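You operate a simulated robot arm through the tools that you are given. There is no shell and no other tool. Be economical: measure what you need, move in short steps, check, and stop when the job is done.

The job below is to be done with a simulated robot arm. You get a single attempt, and the scene is never put back.

JOB
Push the blue line into its port, pull-test it and charge the block.
Fine: the line's tag names the port; open the supply lever till the deck gauge shows 7 bar or more, then shut it.

It is judged by the outcome, as a careful person would: the job done as asked, and still so three seconds after it is handed in. It fails if anything else is knocked over, pushed out of place, dropped, spilled or broken.

ROBOT AND FRAMES
A 6-joint arm with a two-finger parallel gripper, fixed in place. Base frame: the origin is at the foot of the arm, x ahead of it, y to its left, z up. Units: mm, rad, N and s.
With the tool pointing down near the work surface it reaches from about 140 to 800 mm from the base axis. Its first joint turns from -2.897 to 2.897 rad. Payload 3.91 kg.
The tool frame sits at the grasp point between the pads (the TCP): z along the fingers, y along the line on which they close. The tips reach 30 mm beyond it. Largest opening 110 mm; finger width 20, thickness 10; the body of the gripper, 48 by 112 mm, starts 55 mm behind the TCP.
Orientation is told as [roll, pitch, yaw] about the base's x, y, z axes, in that order, counted from this pose: with the fingers straight down and closing along the base's y, the tool's x points along the base's -x, its y along +y and its z along -z.

CONTROLS
- The arm moves only by the tool move_arm. Its argument "deltas" is a list of rows, each a list of 3 entries, a list of its own where there are three numbers: the shift along the tool's x, y, z in mm, then the turn, a rotation vector about the tool's x, y, z in rad, then the finger opening in mm, from 0 to 110. In form: [[[x, y, z], [ax, ay, az], jaw], ...]. A call has 1 to 12 rows; each row is the pose to reach, as a shift and turn from the pose commanded when the call began, along the tool's axes at that moment. Rows are played at 5 a second. More than 50 mm and 0.15 rad between two rows, or a gripper value outside its range, and nothing of the call is played. A pose out of reach is approached as far as the arm can. The call stops where the force on the tool passes 90 N (or 10 N more than at its start, if that is more) or the arm is blocked; 0.2 s more then pass. The fingers move at their own pace (about 108 mm/s each) and stop on an object; they squeeze with about 34 N. The grip force told is the motor's: it shows also when the fingers shut on nothing. Time passes only in rows, and 0.2 s behind the last, so rows that repeat a pose let the fingers close. The reply holds the time, the measured pose of the TCP, the force on the tool along the base axes, the opening and the grip force, in the units named above and with some noise.
- Cameras (640 x 400 px; columns grow to the right, rows downward): "scene" is fixed at [50.1, -497.9, 1648.3]; the picture's right is [0.76, -0.65, 0.00], its down [-0.28, -0.33, -0.90] and it looks along [0.58, 0.69, -0.43] (base axes); focal length 356 px, centre (320, 200). "wrist" rides on the gripper at [77, 7, -114] in the tool frame; the picture's right is [-0.09, 1.00, 0.00], its down [-0.80, -0.07, -0.59] and it looks along [-0.59, -0.05, 0.80] (tool axes); focal length 270 px, centre (320, 200).
- snapshot(camera): a new picture of that camera. No time passes.
- slide_trunk(by): slides the trunk up (or, below 0, down) by that many mm; the arm rides with it, the base frame stays. It gives what a move gives, with no picture.
- probe_pixels(camera, pixels): there is no depth. For up to 12 entries [column, row, z] of the newest picture of that camera ("zoom" is the newest enlarged one), the place [x, y] in the base frame at which the ray of that pixel passes the height z, good to about 3 mm. No time passes.
- inspect(camera, box): a new picture of the part [left, top, right, bottom] of that camera's present view, enlarged. No time passes.
- job_done(): hands the job in; it is judged then, once.

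Work in short steps. Measure before you move; look again where a grasp or a placing could have gone wrong, and mend it. You have 80 turns and 38 pictures in all, those below and enlarged ones among them. Open the gripper and draw the arm clear of the work before you hand the job in, unless the task says otherwise; then end with one line.

The tools are called after ">>>" as a command line: name --argument value ..., lists and objects as JSON in quotes. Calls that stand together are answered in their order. move_arm: Moves the arm, as the interface text tells. Its arguments: {"type":"object","properties":{"deltas":{"type":"array"}},"required":["deltas"]} The other tools are called the same way: slide_trunk (by) slides the trunk up or down; snapshot (camera) takes a picture; probe_pixels (camera, pixels) gives the place at which the rays of pixels pass given heights; inspect (camera, box) takes an enlarged picture of a part of a camera's view; job_done () hands the job in.

At the start:

```text
clock: 0.0
eef_pos: [259.1, 246.7, 1400.5]
ee_rot: [0.001, 0.001, -0.001]
wrist_force: [-0.4, -0.8, -0.6]
opening: 110.0
grip_force: 0.1
trunk travel left (down, up): [-487.0, 53.0]
```

scene: 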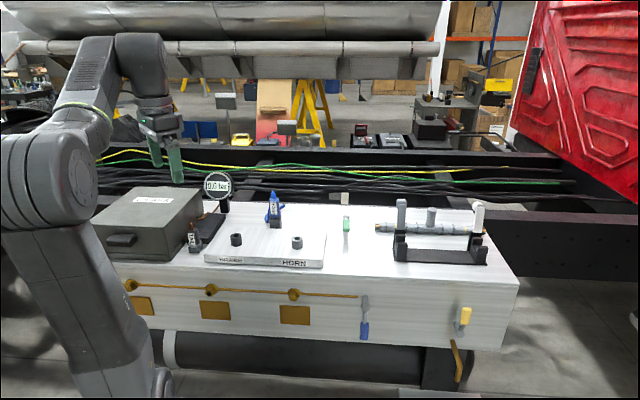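
wrist: 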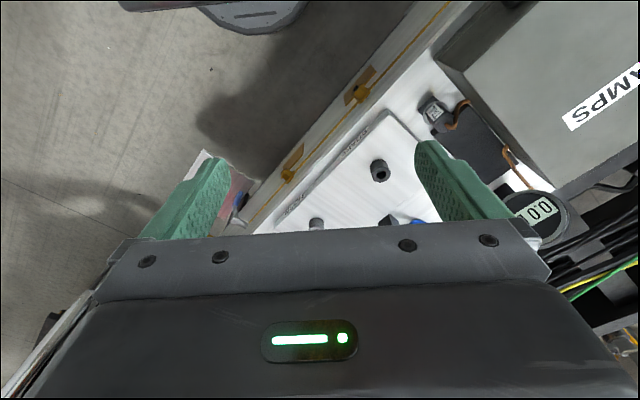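

I first look closer at the plate with the two ports, the blue line and the levers.

>>> inspect --camera "scene" --box '[170, 160, 370, 285]'

>>> inspect --camera "scene" --box '[330, 180, 530, 355]'

```text
3.20 times, centred on (270, 222) of scene
```

zoom: 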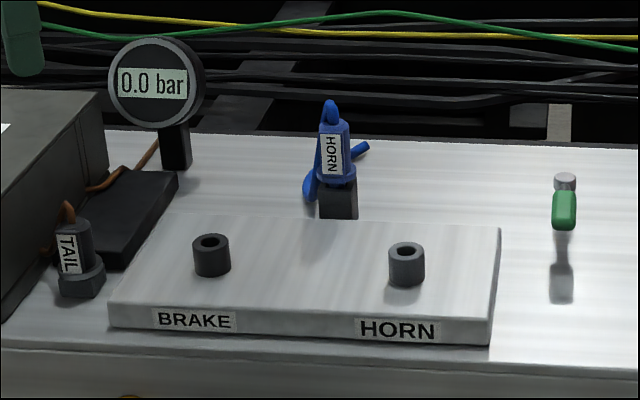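

```text
2.29 times, centred on (430, 268) of scene
```

zoom: 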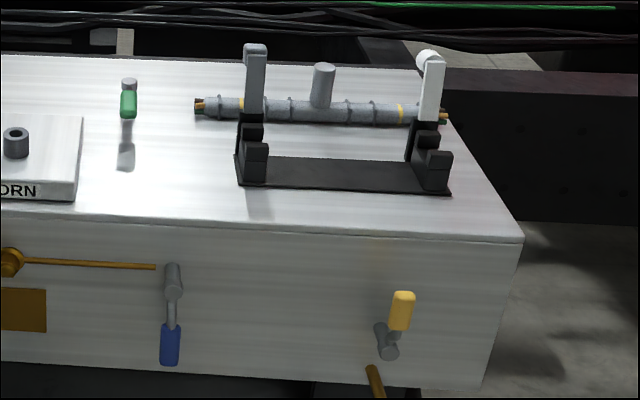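

The blue line's tag reads HORN and the right-hand port is HORN. I measure the key points: the connector, ports, levers and gauge.

>>> probe_pixels --camera "scene" --pixels '[[275, 227, 1085], [275, 216, 1110], [275, 206, 1130], [236, 246, 1100], [297, 249, 1100], [236, 235, 1120], [297, 238, 1120], [346, 252, 1085], [205, 263, 1085], [322, 267, 1085], [515, 277, 1085], [106, 262, 1085]]'

>>> inspect --camera "scene" --box '[100, 260, 340, 400]'

>>> inspect --camera "scene" --box '[330, 270, 530, 395]'

```text
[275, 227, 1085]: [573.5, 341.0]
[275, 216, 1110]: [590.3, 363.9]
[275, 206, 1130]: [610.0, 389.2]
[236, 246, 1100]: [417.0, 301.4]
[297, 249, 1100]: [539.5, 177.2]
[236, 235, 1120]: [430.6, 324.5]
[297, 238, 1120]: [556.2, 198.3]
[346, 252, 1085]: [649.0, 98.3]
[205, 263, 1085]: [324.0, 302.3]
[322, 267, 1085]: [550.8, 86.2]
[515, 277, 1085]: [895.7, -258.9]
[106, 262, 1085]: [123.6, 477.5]
```

```text
2.67 times, centred on (220, 330) of scene
```

zoom: 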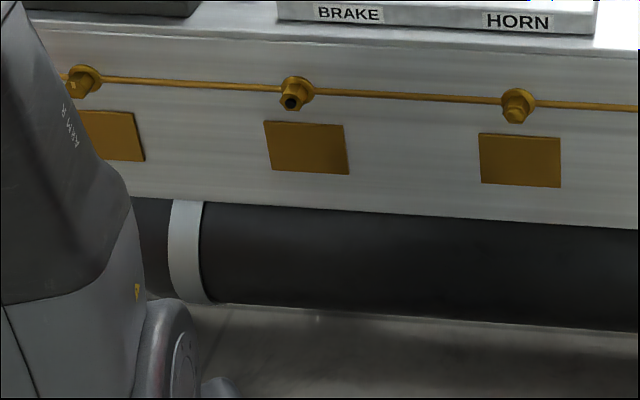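

```text
3.20 times, centred on (430, 332) of scene
```

zoom: 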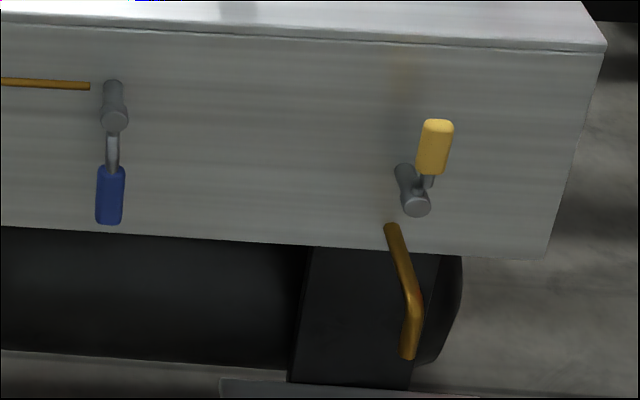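

The supply line runs along the front to the blue lever (hanging down, across the pipe). I move over the block, turned to face it, for a closer look.

>>> move_arm --deltas '[[[-33, -29, 8], [0, 0, -0.134], 110], [[-66, -58, 16], [0, 0, -0.268], 110], [[-98, -87, 25], [0, 0, -0.402], 110], [[-131, -116, 33], [0, 0, -0.536], 110], [[-164, -145, 41], [0, 0, -0.67], 110], [[-197, -174, 50], [0, 0, -0.804], 110]]'

>>> snapshot --camera "wrist"

```text
clock: 1.4
eef_pos: [459.6, 71.5, 1353.2]
ee_rot: [0.001, 0.0, 0.805]
wrist_force: [0.6, 0.5, 0.1]
opening: 109.9
grip_force: 0.0
trunk travel left (down, up): [-487.0, 53.0]
```

```text
31 pictures are left
```

wrist: 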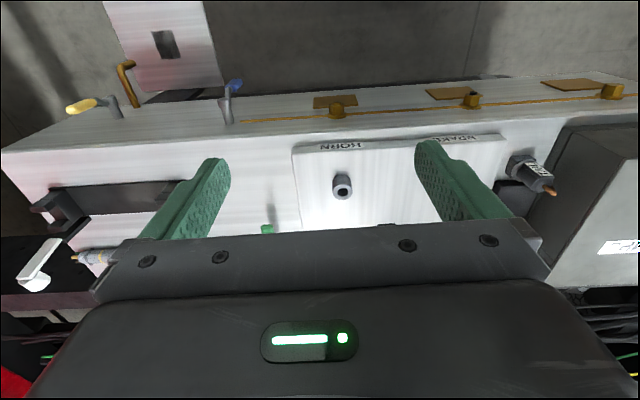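

The HORN port shows at wrist (342,188). The connector lies behind the gripper's edge, so I move ahead 140 mm to see it and the green lever.

>>> probe_pixels --camera "wrist" --pixels '[[342, 190, 1118], [342, 190, 1110], [295, 148, 1100], [505, 135, 1100], [342, 178, 1100], [227, 125, 1085]]'

>>> move_arm --deltas '[[[-47, 0, 0], [0, 0, 0], 110], [[-94, 0, 0], [0, 0, 0], 110], [[-140, 0, 0], [0, 0, 0], 110]]'

>>> snapshot --camera "wrist"

```text
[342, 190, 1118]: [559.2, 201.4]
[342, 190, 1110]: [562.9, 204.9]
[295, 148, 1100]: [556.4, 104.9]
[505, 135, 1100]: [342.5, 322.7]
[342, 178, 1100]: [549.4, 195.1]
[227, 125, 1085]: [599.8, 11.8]
```

```text
clock: 2.2
eef_pos: [557.7, 175.2, 1349.9]
ee_rot: [0.0, 0.002, 0.806]
wrist_force: [0.8, 0.4, 0.4]
opening: 110.0
grip_force: 0.1
trunk travel left (down, up): [-487.0, 53.0]
```

```text
30 pictures are left
```

wrist: 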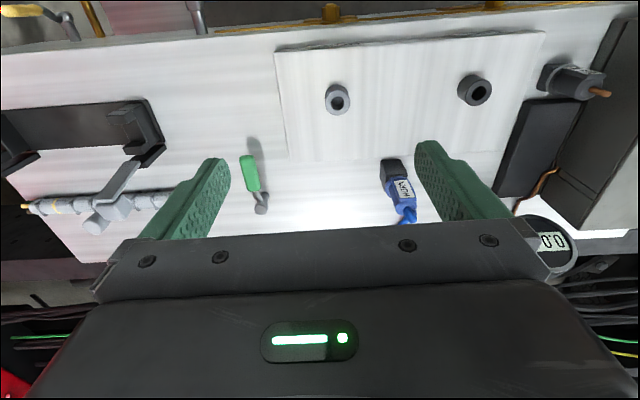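

The connector is at (395,185) in wrist. I enlarge it and the port.

>>> inspect --camera "wrist" --box '[220, 60, 500, 235]'

>>> probe_pixels --camera "wrist" --pixels '[[338, 91, 1120], [338, 100, 1120], [338, 108, 1100], [475, 90, 1120], [391, 160, 1085], [391, 170, 1110], [404, 205, 1140], [274, 50, 1100], [545, 31, 1100], [287, 158, 1100], [245, 160, 1120], [260, 208, 1120]]'

```text
2.29 times, centred on (360, 148) of wrist
```

zoom: 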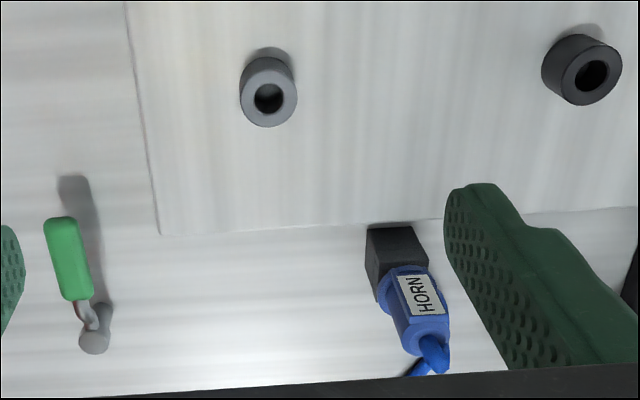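

```text
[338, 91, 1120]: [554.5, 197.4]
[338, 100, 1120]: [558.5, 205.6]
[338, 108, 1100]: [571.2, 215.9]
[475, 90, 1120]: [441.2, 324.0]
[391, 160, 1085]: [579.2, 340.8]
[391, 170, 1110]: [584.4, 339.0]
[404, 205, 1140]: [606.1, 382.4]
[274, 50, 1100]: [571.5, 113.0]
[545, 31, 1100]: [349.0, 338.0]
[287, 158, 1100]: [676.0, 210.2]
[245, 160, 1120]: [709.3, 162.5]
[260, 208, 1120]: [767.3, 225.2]
```

I triangulate the connector collar, connector top and the port with both cameras.

>>> probe_pixels --camera "scene" --pixels '[[275.3, 215.8, 1105], [275.3, 215.8, 1115], [275.3, 215.8, 1125], [274.4, 199, 1130], [274.4, 199, 1140], [274.4, 199, 1150], [274.4, 199, 1160], [297, 237, 1110], [297, 237, 1120], [297, 237, 1125], [236, 234.5, 1115], [236, 234.5, 1120]]'

>>> probe_pixels --camera "wrist" --pixels '[[397, 186, 1105], [397, 186, 1115], [397, 186, 1125], [406, 206, 1130], [406, 206, 1140], [406, 206, 1150], [406, 206, 1160], [337, 103, 1110], [337, 103, 1120], [337, 103, 1125], [478.6, 93, 1115], [478.6, 93, 1120]]'

```text
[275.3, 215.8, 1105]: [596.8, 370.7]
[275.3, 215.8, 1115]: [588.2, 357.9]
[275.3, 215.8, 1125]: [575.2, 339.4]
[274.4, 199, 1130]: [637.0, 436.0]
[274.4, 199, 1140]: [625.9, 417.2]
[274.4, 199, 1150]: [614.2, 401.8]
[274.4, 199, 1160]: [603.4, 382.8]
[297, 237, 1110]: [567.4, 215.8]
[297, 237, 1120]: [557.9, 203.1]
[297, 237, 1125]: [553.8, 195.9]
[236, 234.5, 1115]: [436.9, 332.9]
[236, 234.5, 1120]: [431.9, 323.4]
```

```text
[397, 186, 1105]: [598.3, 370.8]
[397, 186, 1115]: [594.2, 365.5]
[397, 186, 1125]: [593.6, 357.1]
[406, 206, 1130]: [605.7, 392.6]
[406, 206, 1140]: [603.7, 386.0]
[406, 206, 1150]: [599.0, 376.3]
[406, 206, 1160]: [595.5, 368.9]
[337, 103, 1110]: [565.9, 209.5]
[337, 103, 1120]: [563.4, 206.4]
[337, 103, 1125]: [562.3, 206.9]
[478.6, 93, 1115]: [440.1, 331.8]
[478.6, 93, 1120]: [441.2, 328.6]
```

Connector axis is about (597,368), from collar z≈1107 to top ≈1163; HORN port is about (563,207), top ≈1115. I move over the connector for a closer look at how the hose runs.

>>> move_arm --deltas '[[[-30, 35, 10], [0, 0, 0], 110], [[-60, 70, 20], [0, 0, 0], 110], [[-90, 104, 30], [0, 0, 0], 110], [[-110, 104, 40], [0, 0, 0], 110]]'

>>> inspect --camera "wrist" --box '[200, 20, 500, 207]'

>>> inspect --camera "scene" --box '[200, 120, 360, 220]'

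```text
clock: 3.2
eef_pos: [558.0, 326.2, 1307.6]
ee_rot: [0.001, 0.001, 0.805]
wrist_force: [0.3, 0.2, 0.1]
opening: 110.0
grip_force: 0.1
trunk travel left (down, up): [-487.0, 53.0]
```

```text
2.13 times, centred on (350, 114) of wrist
```

zoom: 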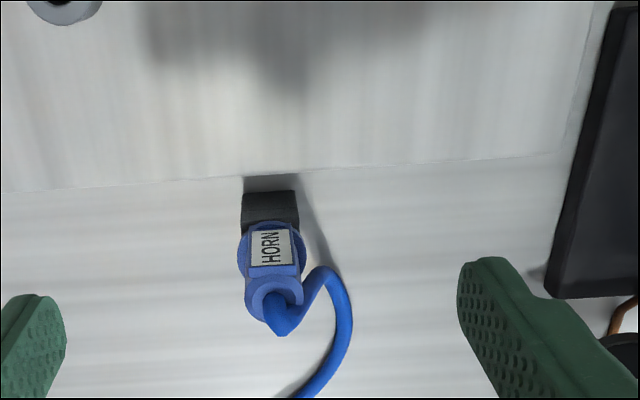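

```text
4.00 times, centred on (280, 170) of scene
```

zoom: 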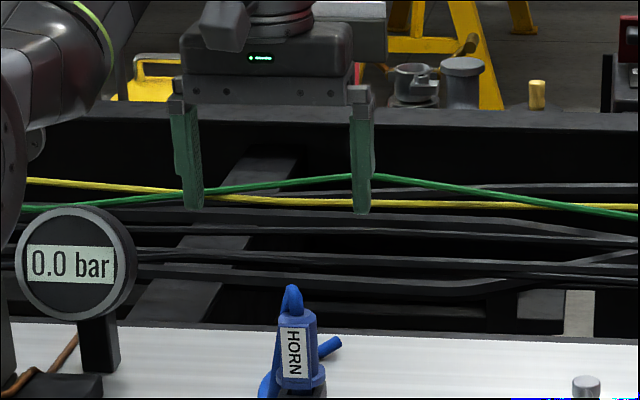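

The hose leaves the top and bends down on the left side, so I'll grip front-to-back: turn the gripper 90° and centre it over the connector at safe height.

>>> move_arm --deltas '[[[-5, 0, 0], [0, 0, 0.131], 110], [[-10, 0, 0], [0, 0, 0.262], 110], [[-15, 0, 0], [0, 0, 0.393], 110], [[-20, 0, 0], [0, 0, 0.524], 110], [[-25, 0, 0], [0, 0, 0.655], 110], [[-30, 0, 0], [0, 0, 0.785], 110], [[-35, 0, 0], [0, 0, 0.916], 110], [[-40, 0, 0], [0, 0, 1.047], 110], [[-45, 0, 0], [0, 0, 1.178], 110], [[-50, 1, 0], [0, 0, 1.309], 110], [[-54, 1, 0], [0, 0, 1.44], 110], [[-57, 1, 0], [0, 0, 1.571], 110]]'

>>> snapshot --camera "wrist"

```text
clock: 5.8
eef_pos: [585.5, 361.6, 1300.0]
ee_rot: [0.003, -0.002, -0.767]
wrist_force: [0.2, 0.1, -0.3]
opening: 109.9
grip_force: 0.1
out of reach, approached as far as the arm can: row 8, 9, 10, 11, 12
trunk travel left (down, up): [-487.0, 53.0]
```

```text
26 pictures are left
```

wrist: 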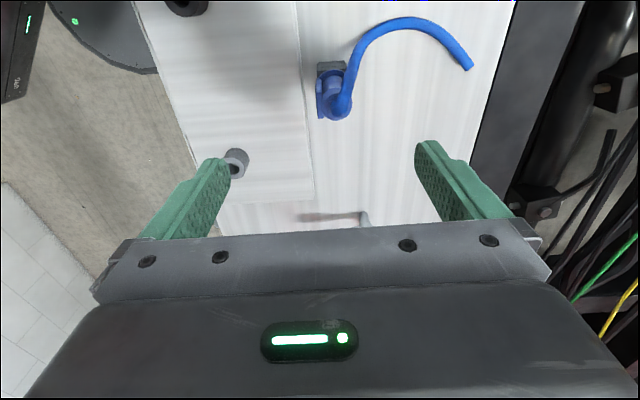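

The hose end is free, so only clearance matters. I check the connector position again from this view.

>>> probe_pixels --camera "wrist" --pixels '[[337, 105, 1160], [337, 105, 1150], [333, 88, 1108], [330, 72, 1105], [237, 162, 1115], [237, 162, 1110]]'

>>> inspect --camera "wrist" --box '[200, 20, 420, 200]'

```text
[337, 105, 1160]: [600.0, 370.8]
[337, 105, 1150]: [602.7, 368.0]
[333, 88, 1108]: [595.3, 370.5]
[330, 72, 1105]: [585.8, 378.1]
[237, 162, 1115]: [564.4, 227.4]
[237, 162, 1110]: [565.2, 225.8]
```

```text
2.22 times, centred on (310, 110) of wrist
```

zoom: 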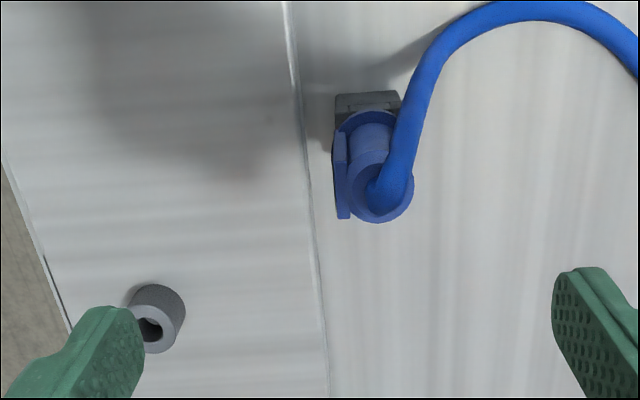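

I descend to z≈1200 centred over the connector with the jaw at 80, then verify the true pose.

>>> move_arm --deltas '[[[-1, 2, 38], [0, 0, 0], 80], [[-1, 4, 76], [0, 0, 0], 80], [[-1, 5.4, 110], [0, 0, 0], 80], [[-1, 5.4, 110], [0, 0, 0], 80]]'

>>> snapshot --camera "wrist"

>>> inspect --camera "scene" --box '[190, 120, 390, 245]'

```text
clock: 6.8
eef_pos: [589.0, 363.5, 1189.8]
ee_rot: [-0.002, 0.001, -0.767]
wrist_force: [0.1, 0.5, 0.2]
opening: 80.0
grip_force: 0.1
trunk travel left (down, up): [-487.0, 53.0]
```

```text
24 pictures are left
```

wrist: 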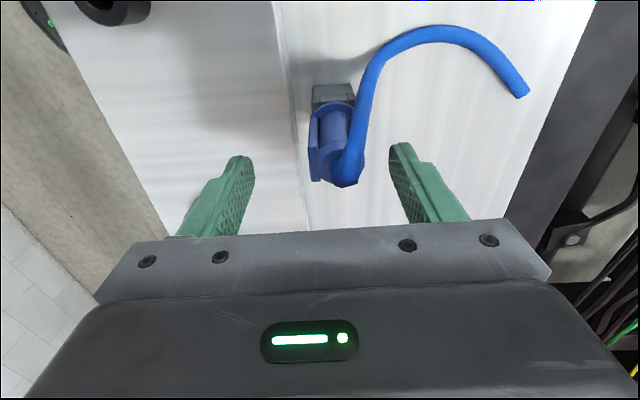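

```text
3.20 times, centred on (290, 182) of scene
```

zoom: 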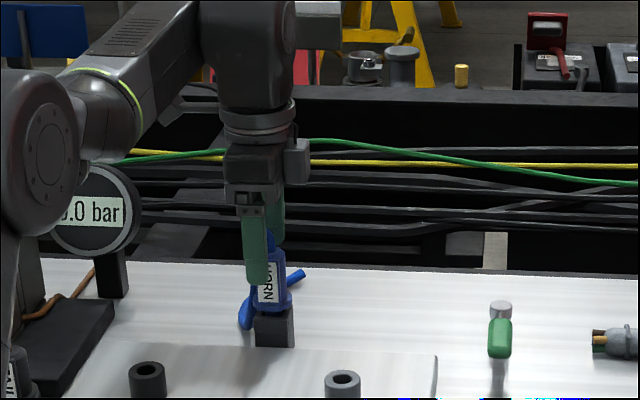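

The arm clears the gauge. I recheck the connector's centre against the TCP with this closer view.

>>> probe_pixels --camera "wrist" --pixels '[[338, 176, 1160], [338, 176, 1150], [336, 130, 1120], [334, 112, 1107], [330, 88, 1105], [312, 88, 1105], [353, 86, 1105]]'

>>> inspect --camera "wrist" --box '[250, 60, 420, 200]'

```text
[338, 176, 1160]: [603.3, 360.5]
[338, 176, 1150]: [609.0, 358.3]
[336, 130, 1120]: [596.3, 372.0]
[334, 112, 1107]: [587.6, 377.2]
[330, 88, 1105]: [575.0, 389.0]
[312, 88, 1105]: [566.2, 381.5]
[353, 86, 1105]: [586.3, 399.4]
```

```text
2.86 times, centred on (335, 130) of wrist
```

zoom: 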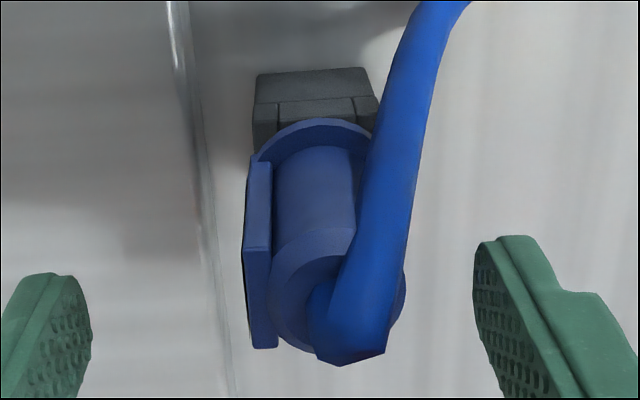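

Axis confirmed near (597,369), tag plate on the front. I go down to z≈1145 slightly right of the axis to clear the hose, then look.

>>> move_arm --deltas '[[[-5, 7.4, 0], [0, 0, 0], 80], [[-5, 7.4, 20], [0, 0, 0], 80], [[-5, 7.4, 45], [0, 0, 0], 80], [[-5, 7.4, 45], [0, 0, 0], 80]]'

>>> snapshot --camera "wrist"

```text
clock: 7.8
eef_pos: [598.8, 367.4, 1144.0]
ee_rot: [0.001, -0.001, -0.767]
wrist_force: [-0.2, 0.7, 0.4]
opening: 79.9
grip_force: 0.1
trunk travel left (down, up): [-487.0, 53.0]
```

```text
21 pictures are left
```

wrist: 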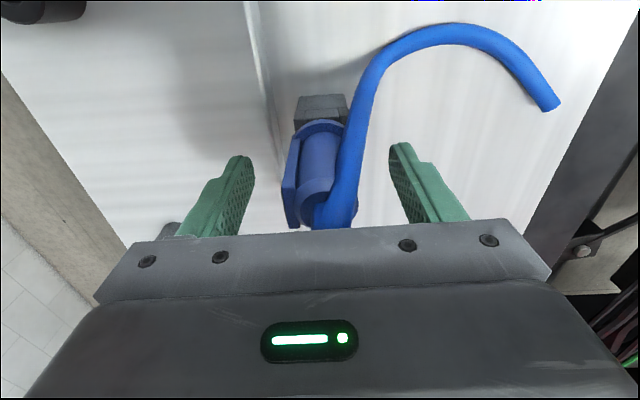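

Fingers straddle the body; I shift 4 mm toward the front to centre, then close.

>>> move_arm --deltas '[[[0, -4, 0], [0, 0, 0], 80], [[0, -4, 0], [0, 0, 0], 40], [[0, -4, 0], [0, 0, 0], 20], [[0, -4, 0], [0, 0, 0], 10], [[0, -4, 0], [0, 0, 0], 10]]'

>>> snapshot --camera "wrist"

```text
clock: 9.0
eef_pos: [597.5, 367.4, 1142.5]
ee_rot: [0.002, 0.0, -0.765]
wrist_force: [16.3, 15.5, 3.2]
opening: 29.3
grip_force: 34.1
trunk travel left (down, up): [-487.0, 53.0]
```

```text
20 pictures are left
```

wrist: 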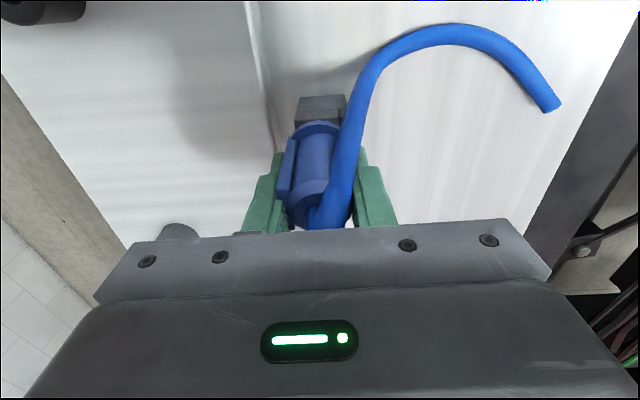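

Gripped (29 mm) with a 22 N side load toward the back, so I relax by moving back +3.5 mm, then lift slowly.

>>> move_arm --deltas '[[[0, 3.5, 0], [0, 0, 0], 10], [[0, 3.5, 0], [0, 0, 0], 10], [[0, 3.5, -10], [0, 0, 0], 10], [[0, 3.5, -25], [0, 0, 0], 10], [[0, 3.5, -45], [0, 0, 0], 10], [[0, 3.5, -65], [0, 0, 0], 10]]'

>>> inspect --camera "scene" --box '[190, 140, 350, 260]'

```text
clock: 10.4
eef_pos: [596.4, 367.1, 1210.2]
ee_rot: [0.0, 0.001, -0.766]
wrist_force: [-0.5, 0.0, 0.2]
opening: 29.0
grip_force: 34.1
trunk travel left (down, up): [-487.0, 53.0]
```

```text
3.33 times, centred on (270, 200) of scene
```

zoom: 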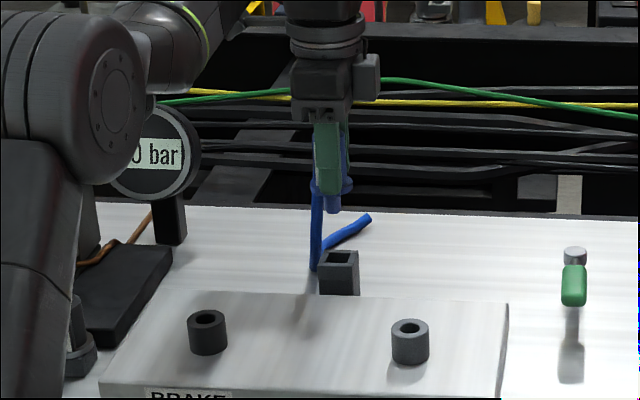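

The plug is out of its dock. I take a wrist view, in which dock and port should both show.

>>> snapshot --camera "wrist"

```text
18 pictures are left
```

wrist: 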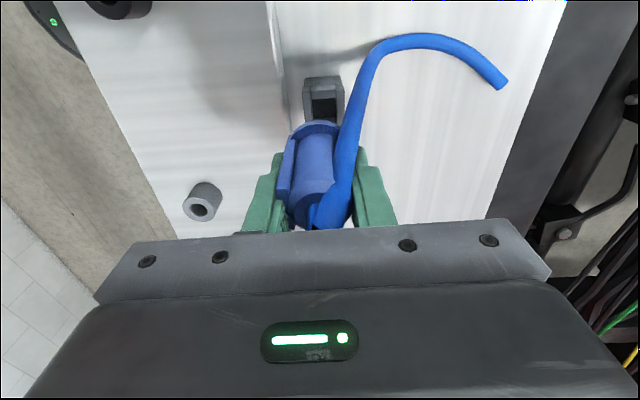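

Port's top hole is at wrist (200,209) and, from the scene, (297,237.8); dock hole at scene (276,217). I probe these at a range of heights.

>>> probe_pixels --camera "wrist" --pixels '[[199.5, 208.5, 1100], [199.5, 208.5, 1110], [199.5, 208.5, 1115], [199.5, 208.5, 1120], [199.5, 208.5, 1130], [324, 102, 1105], [324, 102, 1110]]'

>>> probe_pixels --camera "scene" --pixels '[[297, 237.8, 1100], [297, 237.8, 1110], [297, 237.8, 1115], [297, 237.8, 1120], [297, 237.8, 1130], [276, 217.1, 1100], [276, 217.1, 1105], [276, 217.1, 1110], [276, 217.1, 1115]]'

```text
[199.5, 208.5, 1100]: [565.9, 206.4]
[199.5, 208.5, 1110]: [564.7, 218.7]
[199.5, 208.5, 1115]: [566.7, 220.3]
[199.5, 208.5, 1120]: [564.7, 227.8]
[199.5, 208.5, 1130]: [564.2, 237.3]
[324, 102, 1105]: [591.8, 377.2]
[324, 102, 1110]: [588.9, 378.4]
```

```text
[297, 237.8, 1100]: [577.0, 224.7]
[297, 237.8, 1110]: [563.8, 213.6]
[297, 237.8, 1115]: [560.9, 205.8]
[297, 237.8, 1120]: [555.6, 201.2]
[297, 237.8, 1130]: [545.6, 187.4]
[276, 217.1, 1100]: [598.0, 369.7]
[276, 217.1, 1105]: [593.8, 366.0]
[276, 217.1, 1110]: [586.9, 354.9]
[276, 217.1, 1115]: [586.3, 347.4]
```

Best estimate of the port: about (566,212), top ≈1109. I carry the connector over it at the present height.

>>> move_arm --deltas '[[[-21, -33, 0], [0, 0, 0], 10], [[-43, -66, 0], [0, 0, 0], 10], [[-64, -100, 0], [0, 0, 0], 10], [[-85.8, -132.8, 0], [0, 0, 0], 10], [[-85.8, -132.8, 15], [0, 0, 0], 10], [[-85.8, -132.8, 15], [0, 0, 0], 10]]'

>>> inspect --camera "scene" --box '[250, 180, 346, 240]'

>>> inspect --camera "wrist" --box '[220, 90, 420, 240]'

```text
clock: 11.8
eef_pos: [569.0, 212.7, 1195.5]
ee_rot: [-0.001, -0.001, -0.768]
wrist_force: [-0.7, 0.4, -0.6]
opening: 29.2
grip_force: 33.8
trunk travel left (down, up): [-487.0, 53.0]
```

```text
6.67 times, centred on (298, 210) of scene
```

zoom: 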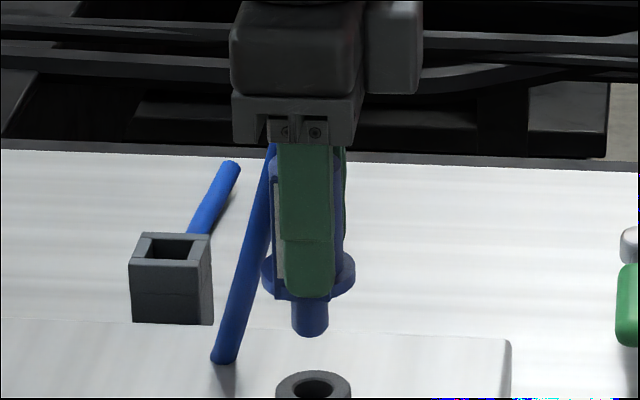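

```text
2.67 times, centred on (320, 165) of wrist
```

zoom: 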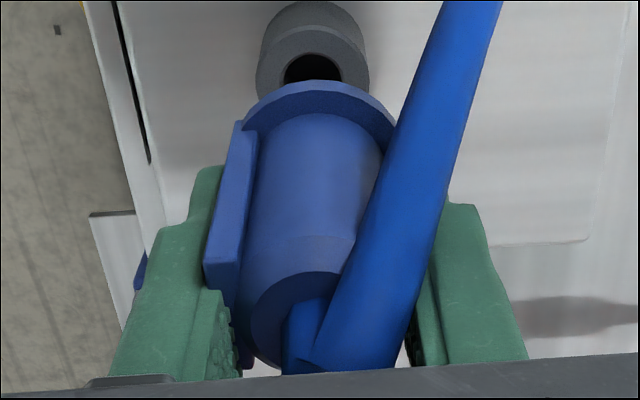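

Scene shows the plug (310,333) nearly above the hole (313,385), about 25 mm gap. I lower 20 mm with a small correction and look again.

>>> move_arm --deltas '[[[-0.5, -1.2, 10], [0, 0, 0], 10], [[-0.5, -1.2, 20], [0, 0, 0], 10], [[-0.5, -1.2, 20], [0, 0, 0], 10]]'

>>> inspect --camera "scene" --box '[273, 212, 321, 242]'

>>> inspect --camera "wrist" --box '[260, 85, 380, 175]'

```text
clock: 12.6
eef_pos: [569.6, 209.5, 1174.4]
ee_rot: [-0.002, 0.001, -0.767]
wrist_force: [0.2, 0.2, -0.1]
opening: 28.7
grip_force: 33.6
trunk travel left (down, up): [-487.0, 53.0]
```

```text
13.33 times, centred on (297, 227) of scene
```

zoom: 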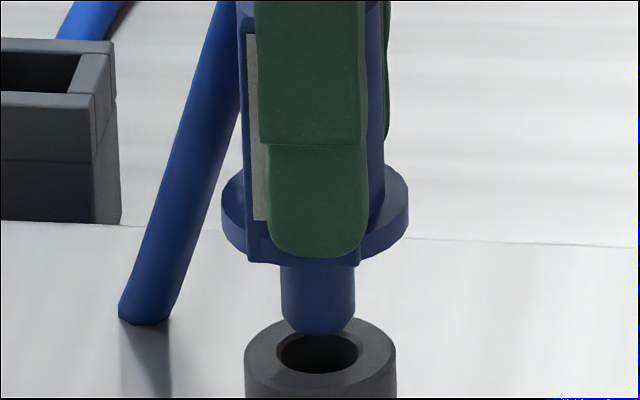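

```text
4.44 times, centred on (320, 130) of wrist
```

zoom: 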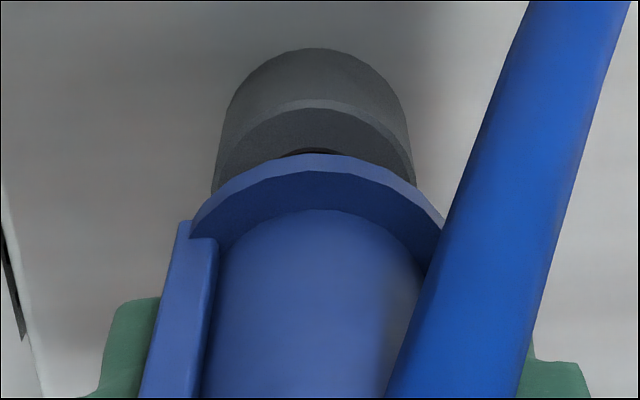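

Well aligned (plug 318 vs hole 319.5 in the zoom; collar 316 vs port 314.5 in wrist). I descend in small steps and watch the force.

>>> move_arm --deltas '[[[-0.2, -0.4, 4], [0, 0, 0], 10], [[-0.2, -0.4, 8], [0, 0, 0], 10], [[-0.2, -0.4, 11], [0, 0, 0], 10], [[-0.2, -0.4, 14], [0, 0, 0], 10], [[-0.2, -0.4, 16], [0, 0, 0], 10]]'

```text
clock: 13.8
eef_pos: [568.3, 208.8, 1159.5]
ee_rot: [0.0, 0.0, -0.766]
wrist_force: [-2.0, 1.7, 0.6]
opening: 28.9
grip_force: 34.3
trunk travel left (down, up): [-487.0, 53.0]
```

The plug has entered (no vertical force at z 1159.5). I push on down in 2–3 mm steps until it seats.

>>> move_arm --deltas '[[[0, 0, 3], [0, 0, 0], 10], [[0, 0, 6], [0, 0, 0], 10], [[0, 0, 8], [0, 0, 0], 10], [[0, 0, 10], [0, 0, 0], 10], [[0, 0, 12], [0, 0, 0], 10]]'

>>> inspect --camera "scene" --box '[273, 212, 321, 242]'

```text
clock: 15.0
eef_pos: [567.5, 209.4, 1148.1]
ee_rot: [0.005, -0.001, -0.765]
wrist_force: [5.7, 2.5, 18.6]
opening: 29.0
grip_force: 34.1
trunk travel left (down, up): [-487.0, 53.0]
```

```text
13.33 times, centred on (297, 227) of scene
```

zoom: 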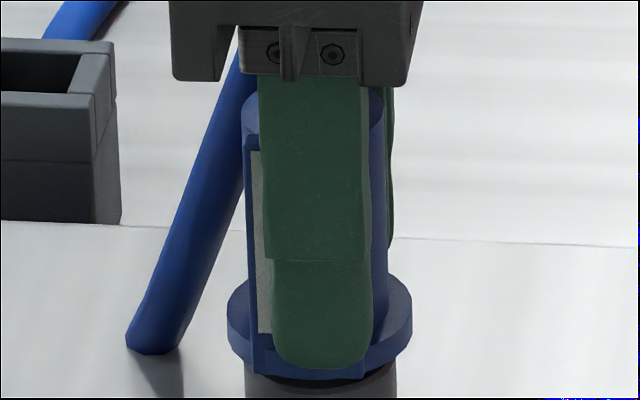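

The collar is nearly on the port with 19 N. I push further until it firmly seats.

>>> move_arm --deltas '[[[0, 0, 1.5], [0, 0, 0], 10], [[0, 0, 3], [0, 0, 0], 10], [[0, 0, 4.5], [0, 0, 0], 10], [[0, 0, 6], [0, 0, 0], 10]]'

```text
clock: 16.0
eef_pos: [567.2, 209.8, 1143.5]
ee_rot: [0.001, -0.002, -0.766]
wrist_force: [11.9, 9.1, 27.8]
opening: 29.0
grip_force: 33.9
trunk travel left (down, up): [-487.0, 53.0]
```

Force is 28 N and it still moves; I check whether the connector is going in or the fingers are slipping.

>>> inspect --camera "scene" --box '[273, 217, 321, 247]'

```text
13.33 times, centred on (297, 232) of scene
```

zoom: 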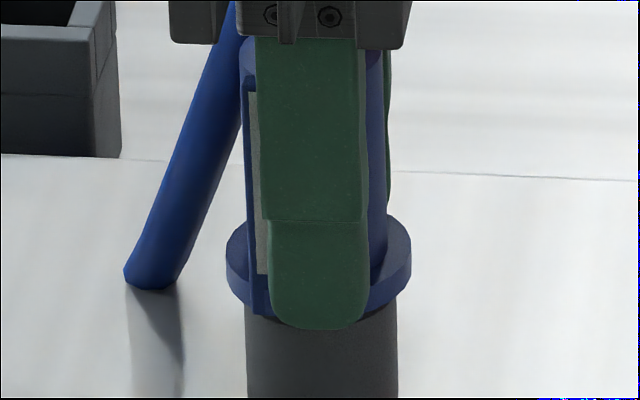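

The collar now sits on the port and the fingers slid down about 5 mm on the body, so it looks bottomed. I relieve the load and pull gently as the pull test.

>>> move_arm --deltas '[[[0, 0, -2], [0, 0, 0], 10], [[0, 0, -3], [0, 0, 0], 10], [[0, 0, -4], [0, 0, 0], 10], [[0, 0, -4], [0, 0, 0], 10]]'

```text
clock: 17.0
eef_pos: [568.8, 209.8, 1142.0]
ee_rot: [-0.007, 0.005, -0.766]
wrist_force: [2.2, 4.6, -10.5]
opening: 29.1
grip_force: 33.9
trunk travel left (down, up): [-487.0, 53.0]
```

It holds at 10 N of pull without rising. I pull a little harder.

>>> move_arm --deltas '[[[0, 0, -1], [0, 0, 0], 10], [[0, 0, -2], [0, 0, 0], 10], [[0, 0, -2], [0, 0, 0], 10]]'

>>> inspect --camera "scene" --box '[273, 217, 321, 247]'

```text
clock: 17.8
eef_pos: [568.5, 208.9, 1145.3]
ee_rot: [-0.006, 0.003, -0.765]
wrist_force: [-7.1, 0.1, -28.3]
opening: 28.8
grip_force: 34.0
trunk travel left (down, up): [-487.0, 53.0]
```

```text
13.33 times, centred on (297, 232) of scene
```

zoom: 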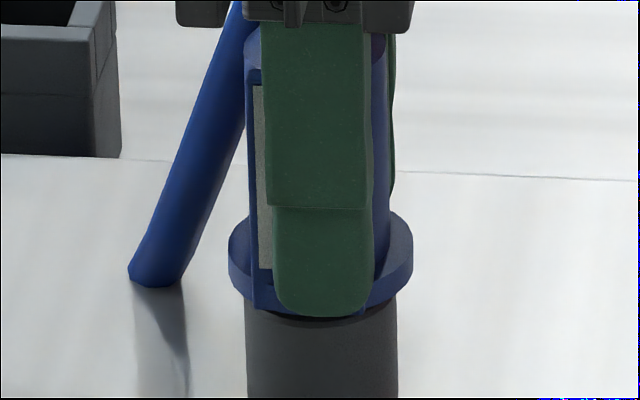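

It holds against 28 N, with only about 1 mm of play. I take the load off, pressing it lightly home again.

>>> move_arm --deltas '[[[0, 0, 2], [0, 0, 0], 10], [[0, 0, 4], [0, 0, 0], 10], [[0, 0, 5.5], [0, 0, 0], 10], [[0, 0, 5.5], [0, 0, 0], 10]]'

```text
clock: 18.8
eef_pos: [567.5, 208.6, 1145.3]
ee_rot: [0.007, -0.004, -0.766]
wrist_force: [4.0, 1.8, 20.3]
opening: 28.9
grip_force: 33.7
trunk travel left (down, up): [-487.0, 53.0]
```

Seated. I release the load, open the fingers to 70 mm and rise clear.

>>> move_arm --deltas '[[[0, 0, -2], [0, 0, 0], 10], [[0, 0, -2], [0, 0, 0], 70], [[0, 0, -2], [0, 0, 0], 70], [[0, 0, -30], [0, 0, 0], 70], [[0, 0, -75], [0, 0, 0], 70], [[0, 0, -120], [0, 0, 0], 70], [[0, 0, -160], [0, 0, 0], 70]]'

>>> snapshot --camera "scene"

```text
clock: 20.4
eef_pos: [569.1, 208.2, 1302.7]
ee_rot: [-0.002, 0.001, -0.766]
wrist_force: [0.3, -0.3, 0.4]
opening: 70.2
grip_force: 0.0
trunk travel left (down, up): [-487.0, 53.0]
```

```text
10 pictures are left
```

scene: 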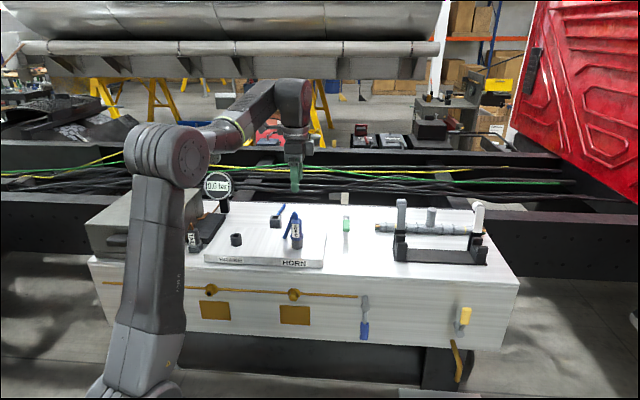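

The connector stands upright in HORN. Next the blue supply lever: pivot end near (603,-25,995), handle hanging from z≈943 to 874. I turn back and move to the clear space in front of it, staying high.

>>> move_arm --deltas '[[[-15, -20, 0], [0, 0, -0.131], 70], [[-31, -40, 0], [0, 0, -0.262], 70], [[-46, -61, 0], [0, 0, -0.393], 70], [[-61, -81, 0], [0, 0, -0.524], 70], [[-77, -101, 0], [0, 0, -0.655], 70], [[-92, -121, 0], [0, 0, -0.785], 70], [[-107, -142, 0], [0, 0, -0.916], 70], [[-123, -162, 0], [0, 0, -1.047], 70], [[-138, -182, 0], [0, 0, -1.178], 70], [[-154, -202, 0], [0, 0, -1.309], 70], [[-169, -223, 0], [0, 0, -1.44], 70], [[-184, -243, 0], [0, 0, -1.571], 70]]'

```text
clock: 23.0
eef_pos: [532.3, -91.7, 1300.1]
ee_rot: [0.0, 0.0, 0.807]
wrist_force: [0.4, 0.2, -0.5]
opening: 70.0
grip_force: 0.1
trunk travel left (down, up): [-487.0, 53.0]
```

Now I swing the fingers up to point horizontally at the block face (turn about tool y).

>>> move_arm --deltas '[[[0, 0, 0], [0, -0.131, 0], 70], [[0, 0, 0], [0, -0.262, 0], 70], [[0, 0, 0], [0, -0.393, 0], 70], [[0, 0, 0], [0, -0.524, 0], 70], [[0, 0, 0], [0, -0.655, 0], 70], [[0, 0, 0], [0, -0.785, 0], 70], [[0, 0, 0], [0, -0.916, 0], 70], [[0, 0, 0], [0, -1.047, 0], 70], [[0, 0, 0], [0, -1.178, 0], 70], [[0, 0, 0], [0, -1.309, 0], 70], [[0, 0, 0], [0, -1.44, 0], 70], [[0, 0, 0], [0, -1.571, 0], 70]]'

```text
clock: 25.6
eef_pos: [530.9, -94.3, 1301.0]
ee_rot: [3.078, -1.569, -2.273]
wrist_force: [0.7, -0.5, -0.1]
opening: 70.4
grip_force: 0.1
trunk travel left (down, up): [-487.0, 53.0]
```

Horizontal reached. I lower the trunk by 390 in two steps.

>>> slide_trunk --by -200

>>> slide_trunk --by -190

>>> snapshot --camera "wrist"

```text
clock: 27.8
eef_pos: [531.4, -92.5, 1101.2]
ee_rot: [-3.107, -1.571, -2.37]
wrist_force: [0.0, 0.2, 0.0]
opening: 70.0
grip_force: 0.2
trunk travel left (down, up): [-287.0, 253.0]
```

```text
clock: 29.9
eef_pos: [531.1, -93.5, 910.5]
ee_rot: [3.03, -1.571, -2.224]
wrist_force: [0.6, 0.8, 0.4]
opening: 70.1
grip_force: 0.1
trunk travel left (down, up): [-97.0, 443.0]
```

```text
9 pictures are left
```

wrist: 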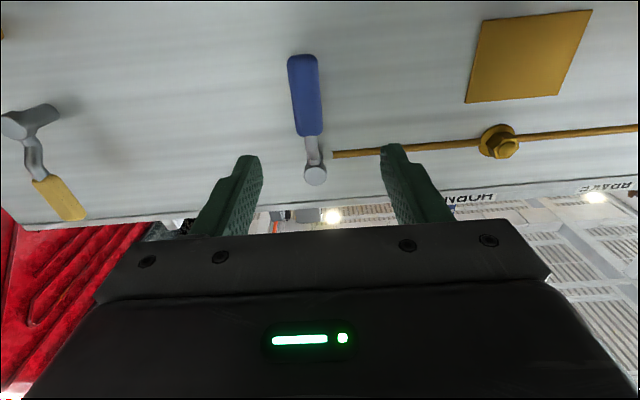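

Upside-down view: blue hub at (316,175), handle tip at (302,58). I probe these for lateral centring.

>>> probe_pixels --camera "wrist" --pixels '[[316, 175, 995], [316, 175, 985], [306, 95, 911], [302, 58, 874], [302, 58, 880], [310, 135, 945], [333, 155, 995], [25, 125, 950], [70, 215, 1000]]'

```text
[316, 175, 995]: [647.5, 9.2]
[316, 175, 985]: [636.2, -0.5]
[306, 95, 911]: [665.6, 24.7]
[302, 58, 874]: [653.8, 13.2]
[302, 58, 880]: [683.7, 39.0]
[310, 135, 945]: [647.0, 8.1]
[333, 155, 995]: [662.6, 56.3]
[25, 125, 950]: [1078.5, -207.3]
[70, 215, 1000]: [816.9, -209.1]
```

From the two cameras the lever pivot is at n≈421 mm out, z≈975, and the handle hangs to z≈866 about 9 mm to the right of my axis. I advance to straddle the handle with fingers horizontal.

>>> move_arm --deltas '[[[15, -9, 0], [0, 0, 0], 70], [[15, -9, 40], [0, 0, 0], 70], [[15, -9, 75], [0, 0, 0], 70], [[15, -9, 95], [0, 0, 0], 70], [[15, -9, 108], [0, 0, 0], 70]]'

>>> snapshot --camera "wrist"

```text
clock: 31.1
eef_pos: [613.7, -22.5, 895.8]
ee_rot: [0.559, -1.571, 0.246]
wrist_force: [0.0, -0.1, -0.4]
opening: 69.8
grip_force: 0.1
trunk travel left (down, up): [-97.0, 443.0]
```

```text
8 pictures are left
```

wrist: 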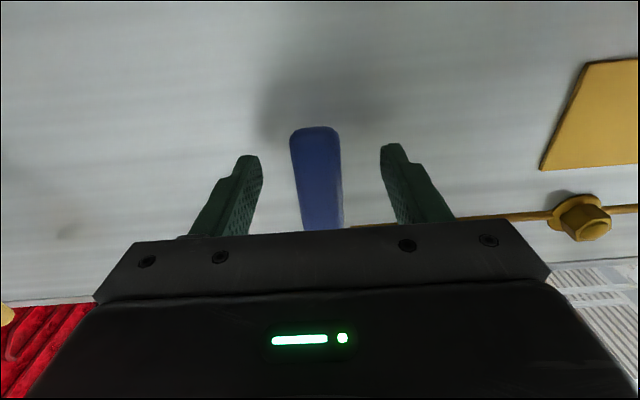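

Handle sits between the fingers. I narrow the jaw to 32 and try turning it to the left (along the pipe), gently.

>>> move_arm --deltas '[[[0, 0, 0], [0, 0, 0], 32], [[0, 0, 0], [0, 0, 0], 32], [[-0.7, 10.4, 0], [0, 0, 0.13], 32], [[-2.7, 20.6, 0], [0, 0, 0.26], 32]]'

```text
clock: 32.0
eef_pos: [601.8, -13.7, 900.1]
ee_rot: [1.585, -1.311, -0.79]
wrist_force: [59.0, -40.2, 22.0]
opening: 56.2
grip_force: 23.5
trunk travel left (down, up): [-97.0, 443.0]
```

A 70 N reaction: the lever is at its stop to the left. I back off and check at neutral.

>>> move_arm --deltas '[[[0, -10.4, 0], [0, 0, -0.13], 50], [[0.7, -20.6, 0], [0, 0, -0.26], 50], [[0.7, -20.6, 0], [0, 0, -0.26], 50]]'

```text
clock: 32.9
eef_pos: [612.3, -22.5, 892.2]
ee_rot: [-0.876, -1.571, 1.68]
wrist_force: [0.1, 0.4, 0.7]
opening: 50.1
grip_force: 0.0
trunk travel left (down, up): [-97.0, 443.0]
```

Back to neutral. Now I try turning it to the right, small angle first.

>>> move_arm --deltas '[[[0, 0, 0], [0, 0, 0], 34], [[-0.7, -10.4, 0], [0, 0, -0.13], 34], [[-2.7, -20.6, 0], [0, 0, -0.26], 34], [[-6, -30.4, 0], [0, 0, -0.39], 34]]'

```text
clock: 33.9
eef_pos: [633.9, -41.0, 896.4]
ee_rot: [-1.574, -1.181, 2.378]
wrist_force: [0.6, 0.9, -1.8]
opening: 33.9
grip_force: 0.2
trunk travel left (down, up): [-97.0, 443.0]
```

It turns freely to the right. I continue along the arc to about 90° and read the gauge.

>>> move_arm --deltas '[[[-0.8, -11.2, 0], [0, 0, -0.14], 34], [[-3.1, -22.1, 0], [0, 0, -0.28], 34], [[-7, -32.6, 0], [0, 0, -0.42], 34], [[-12.2, -42.5, 0], [0, 0, -0.56], 34], [[-18.8, -51.5, 0], [0, 0, -0.7], 34], [[-26.5, -59.6, 0], [0, 0, -0.84], 34], [[-35.4, -66.4, 0], [0, 0, -0.98], 34], [[-45.1, -72, 0], [0, 0, -1.12], 34]]'

>>> snapshot --camera "scene"

```text
clock: 35.6
eef_pos: [678.4, -76.6, 977.9]
ee_rot: [-1.551, -0.078, 2.381]
wrist_force: [-26.9, 10.3, -47.8]
opening: 58.6
grip_force: 25.7
out of reach, approached as far as the arm can: row 8
trunk travel left (down, up): [-97.0, 443.0]
```

```text
7 pictures are left
```

scene: 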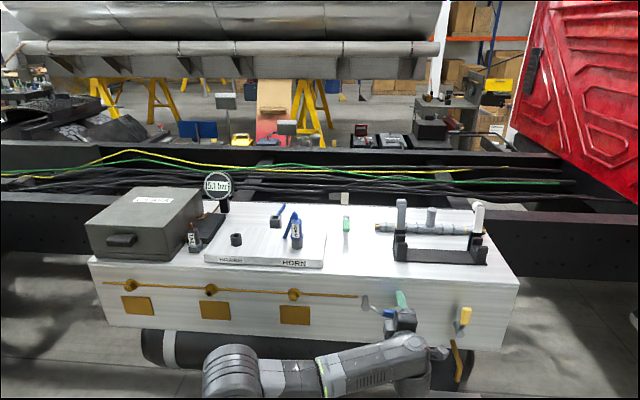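

The gauge reads about 5.1 bar and is rising; the lever is on its open stop. I relax the pressure slightly (a short wait) and read again.

>>> move_arm --deltas '[[[-0.2, 6, 0], [0, 0, 0.08], 40], [[-0.2, 6, 0], [0, 0, 0.08], 40]]'

>>> inspect --camera "scene" --box '[195, 165, 243, 205]'

```text
clock: 36.2
eef_pos: [680.6, -81.2, 979.2]
ee_rot: [-1.567, -0.144, 2.374]
wrist_force: [2.0, 3.7, -32.3]
opening: 56.3
grip_force: 16.1
trunk travel left (down, up): [-97.0, 443.0]
```

```text
10.00 times, centred on (219, 185) of scene
```

zoom: 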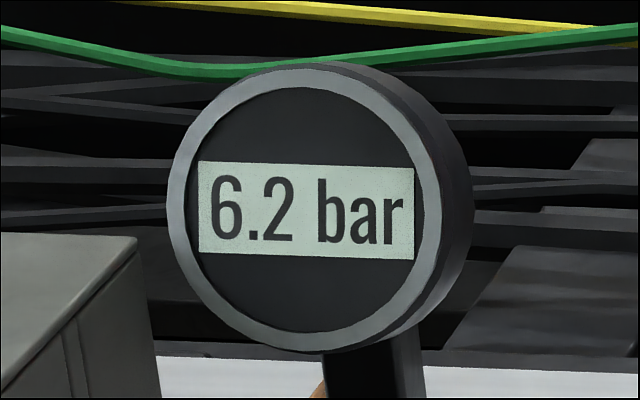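

6.2 bar, rising ~1.8 bar/s. I wait 0.8 s while easing the finger off the stop, then read.

>>> move_arm --deltas '[[[0, 8, 0], [0, 0, 0], 56], [[0, 8, 0], [0, 0, 0], 56], [[0, 8, 0], [0, 0, 0], 56]]'

>>> inspect --camera "scene" --box '[195, 165, 243, 205]'

```text
clock: 37.0
eef_pos: [675.9, -78.3, 974.7]
ee_rot: [-1.572, -0.141, 2.376]
wrist_force: [-0.3, 0.2, -0.6]
opening: 55.9
grip_force: 0.2
trunk travel left (down, up): [-97.0, 443.0]
```

```text
10.00 times, centred on (219, 185) of scene
```

zoom: 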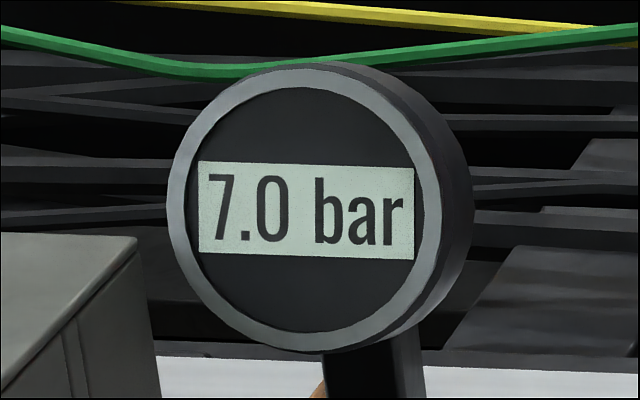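

7.0 bar. I hold 0.6 s more for a margin, then swing the lever back down to shut in the next call.

>>> move_arm --deltas '[[[0, 0, 0], [0, 0, 0], 45], [[0, 0, 0], [0, 0, 0], 45]]'

>>> move_arm --deltas '[[[-4.6, 12.3, 0], [0, 0, 0], 36], [[-5.4, 23.7, 0], [0, 0, 0.14], 34], [[-7.9, 34.9, 0], [0, 0, 0.28], 34], [[-11.8, 45.7, 0], [0, 0, 0.42], 34], [[-17.1, 55.8, 0], [0, 0, 0.56], 34], [[-23.9, 65.1, 0], [0, 0, 0.7], 34], [[-31.9, 73.3, 0], [0, 0, 0.84], 34], [[-41, 80.3, 0], [0, 0, 0.98], 34], [[-50.9, 86.1, 0], [0, 0, 1.12], 34], [[-61.6, 90.3, 0], [0, 0, 1.26], 34], [[-72.7, 93.1, 0], [0, 0, 1.4], 34], [[-83.3, 94.2, 0], [0, 0, 1.53], 34]]'

>>> snapshot --camera "scene"

```text
clock: 37.6
eef_pos: [675.3, -77.7, 972.2]
ee_rot: [-1.571, -0.143, 2.376]
wrist_force: [-2.5, 1.2, -4.4]
opening: 47.8
grip_force: 2.5
trunk travel left (down, up): [-97.0, 443.0]
```

```text
clock: 40.2
eef_pos: [608.2, -13.2, 891.6]
ee_rot: [1.587, -1.47, -0.788]
wrist_force: [14.1, -7.4, 5.4]
opening: 41.5
grip_force: 7.6
trunk travel left (down, up): [-97.0, 443.0]
```

```text
4 pictures are left
```

scene: 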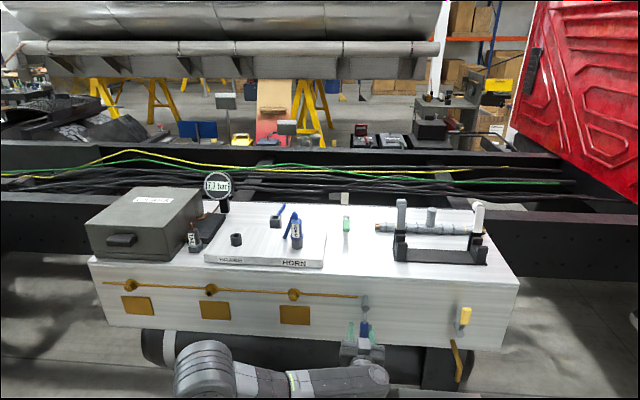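

The lever is back down against its stop. I relax, open the fingers and withdraw straight back.

>>> move_arm --deltas '[[[0, -7, 0], [0, 0, -0.1], 50], [[0, -7, 0], [0, 0, -0.1], 70], [[0, -7, -30], [0, 0, -0.1], 70], [[0, -7, -70], [0, 0, -0.1], 70], [[0, -7, -110], [0, 0, -0.1], 70], [[0, -7, -140], [0, 0, -0.1], 70]]'

>>> inspect --camera "scene" --box '[190, 165, 400, 345]'

```text
clock: 41.6
eef_pos: [513.3, -119.3, 889.0]
ee_rot: [-2.692, -1.571, -2.787]
wrist_force: [-0.7, 0.5, -0.5]
opening: 69.9
grip_force: 0.1
trunk travel left (down, up): [-97.0, 443.0]
```

```text
2.22 times, centred on (295, 255) of scene
```

zoom: 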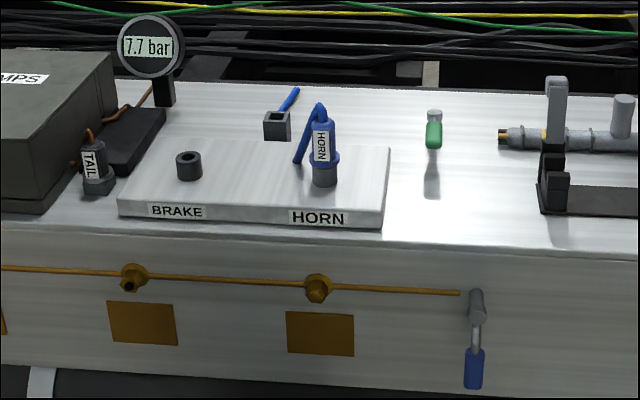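

7.7 bar, lever shut, connector seated. I back off a little more and check that the pressure holds.

>>> move_arm --deltas '[[[0, 0, -20], [0, 0, 0], 70], [[0, 0, -40], [0, 0, 0], 70], [[0, 0, -60], [0, 0, 0], 70], [[0, 0, -60], [0, 0, 0], 70], [[0, 0, -60], [0, 0, 0], 70], [[0, 0, -60], [0, 0, 0], 70], [[0, 0, -60], [0, 0, 0], 70], [[0, 0, -60], [0, 0, 0], 70]]'

>>> inspect --camera "scene" --box '[190, 165, 400, 345]'

```text
clock: 43.5
eef_pos: [472.8, -161.7, 890.7]
ee_rot: [-2.54, -1.572, -2.938]
wrist_force: [0.3, 0.3, -0.3]
opening: 70.0
grip_force: 0.0
trunk travel left (down, up): [-97.0, 443.0]
```

```text
2.22 times, centred on (295, 255) of scene
```

zoom: 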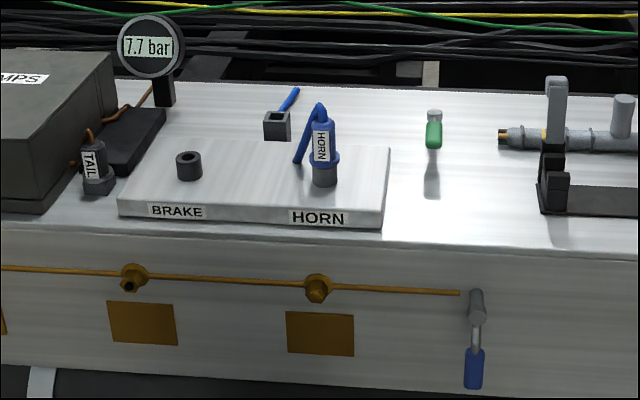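

The pressure holds at 7.7 bar, the lever is shut and the arm is clear, so I hand the job in.

>>> job_done

```text
The job is handed in.
```

The blue line is seated in the HORN port and held a 28 N pull with about 1 mm of play. The block is charged to 7.7 bar and holding, with the supply lever shut.
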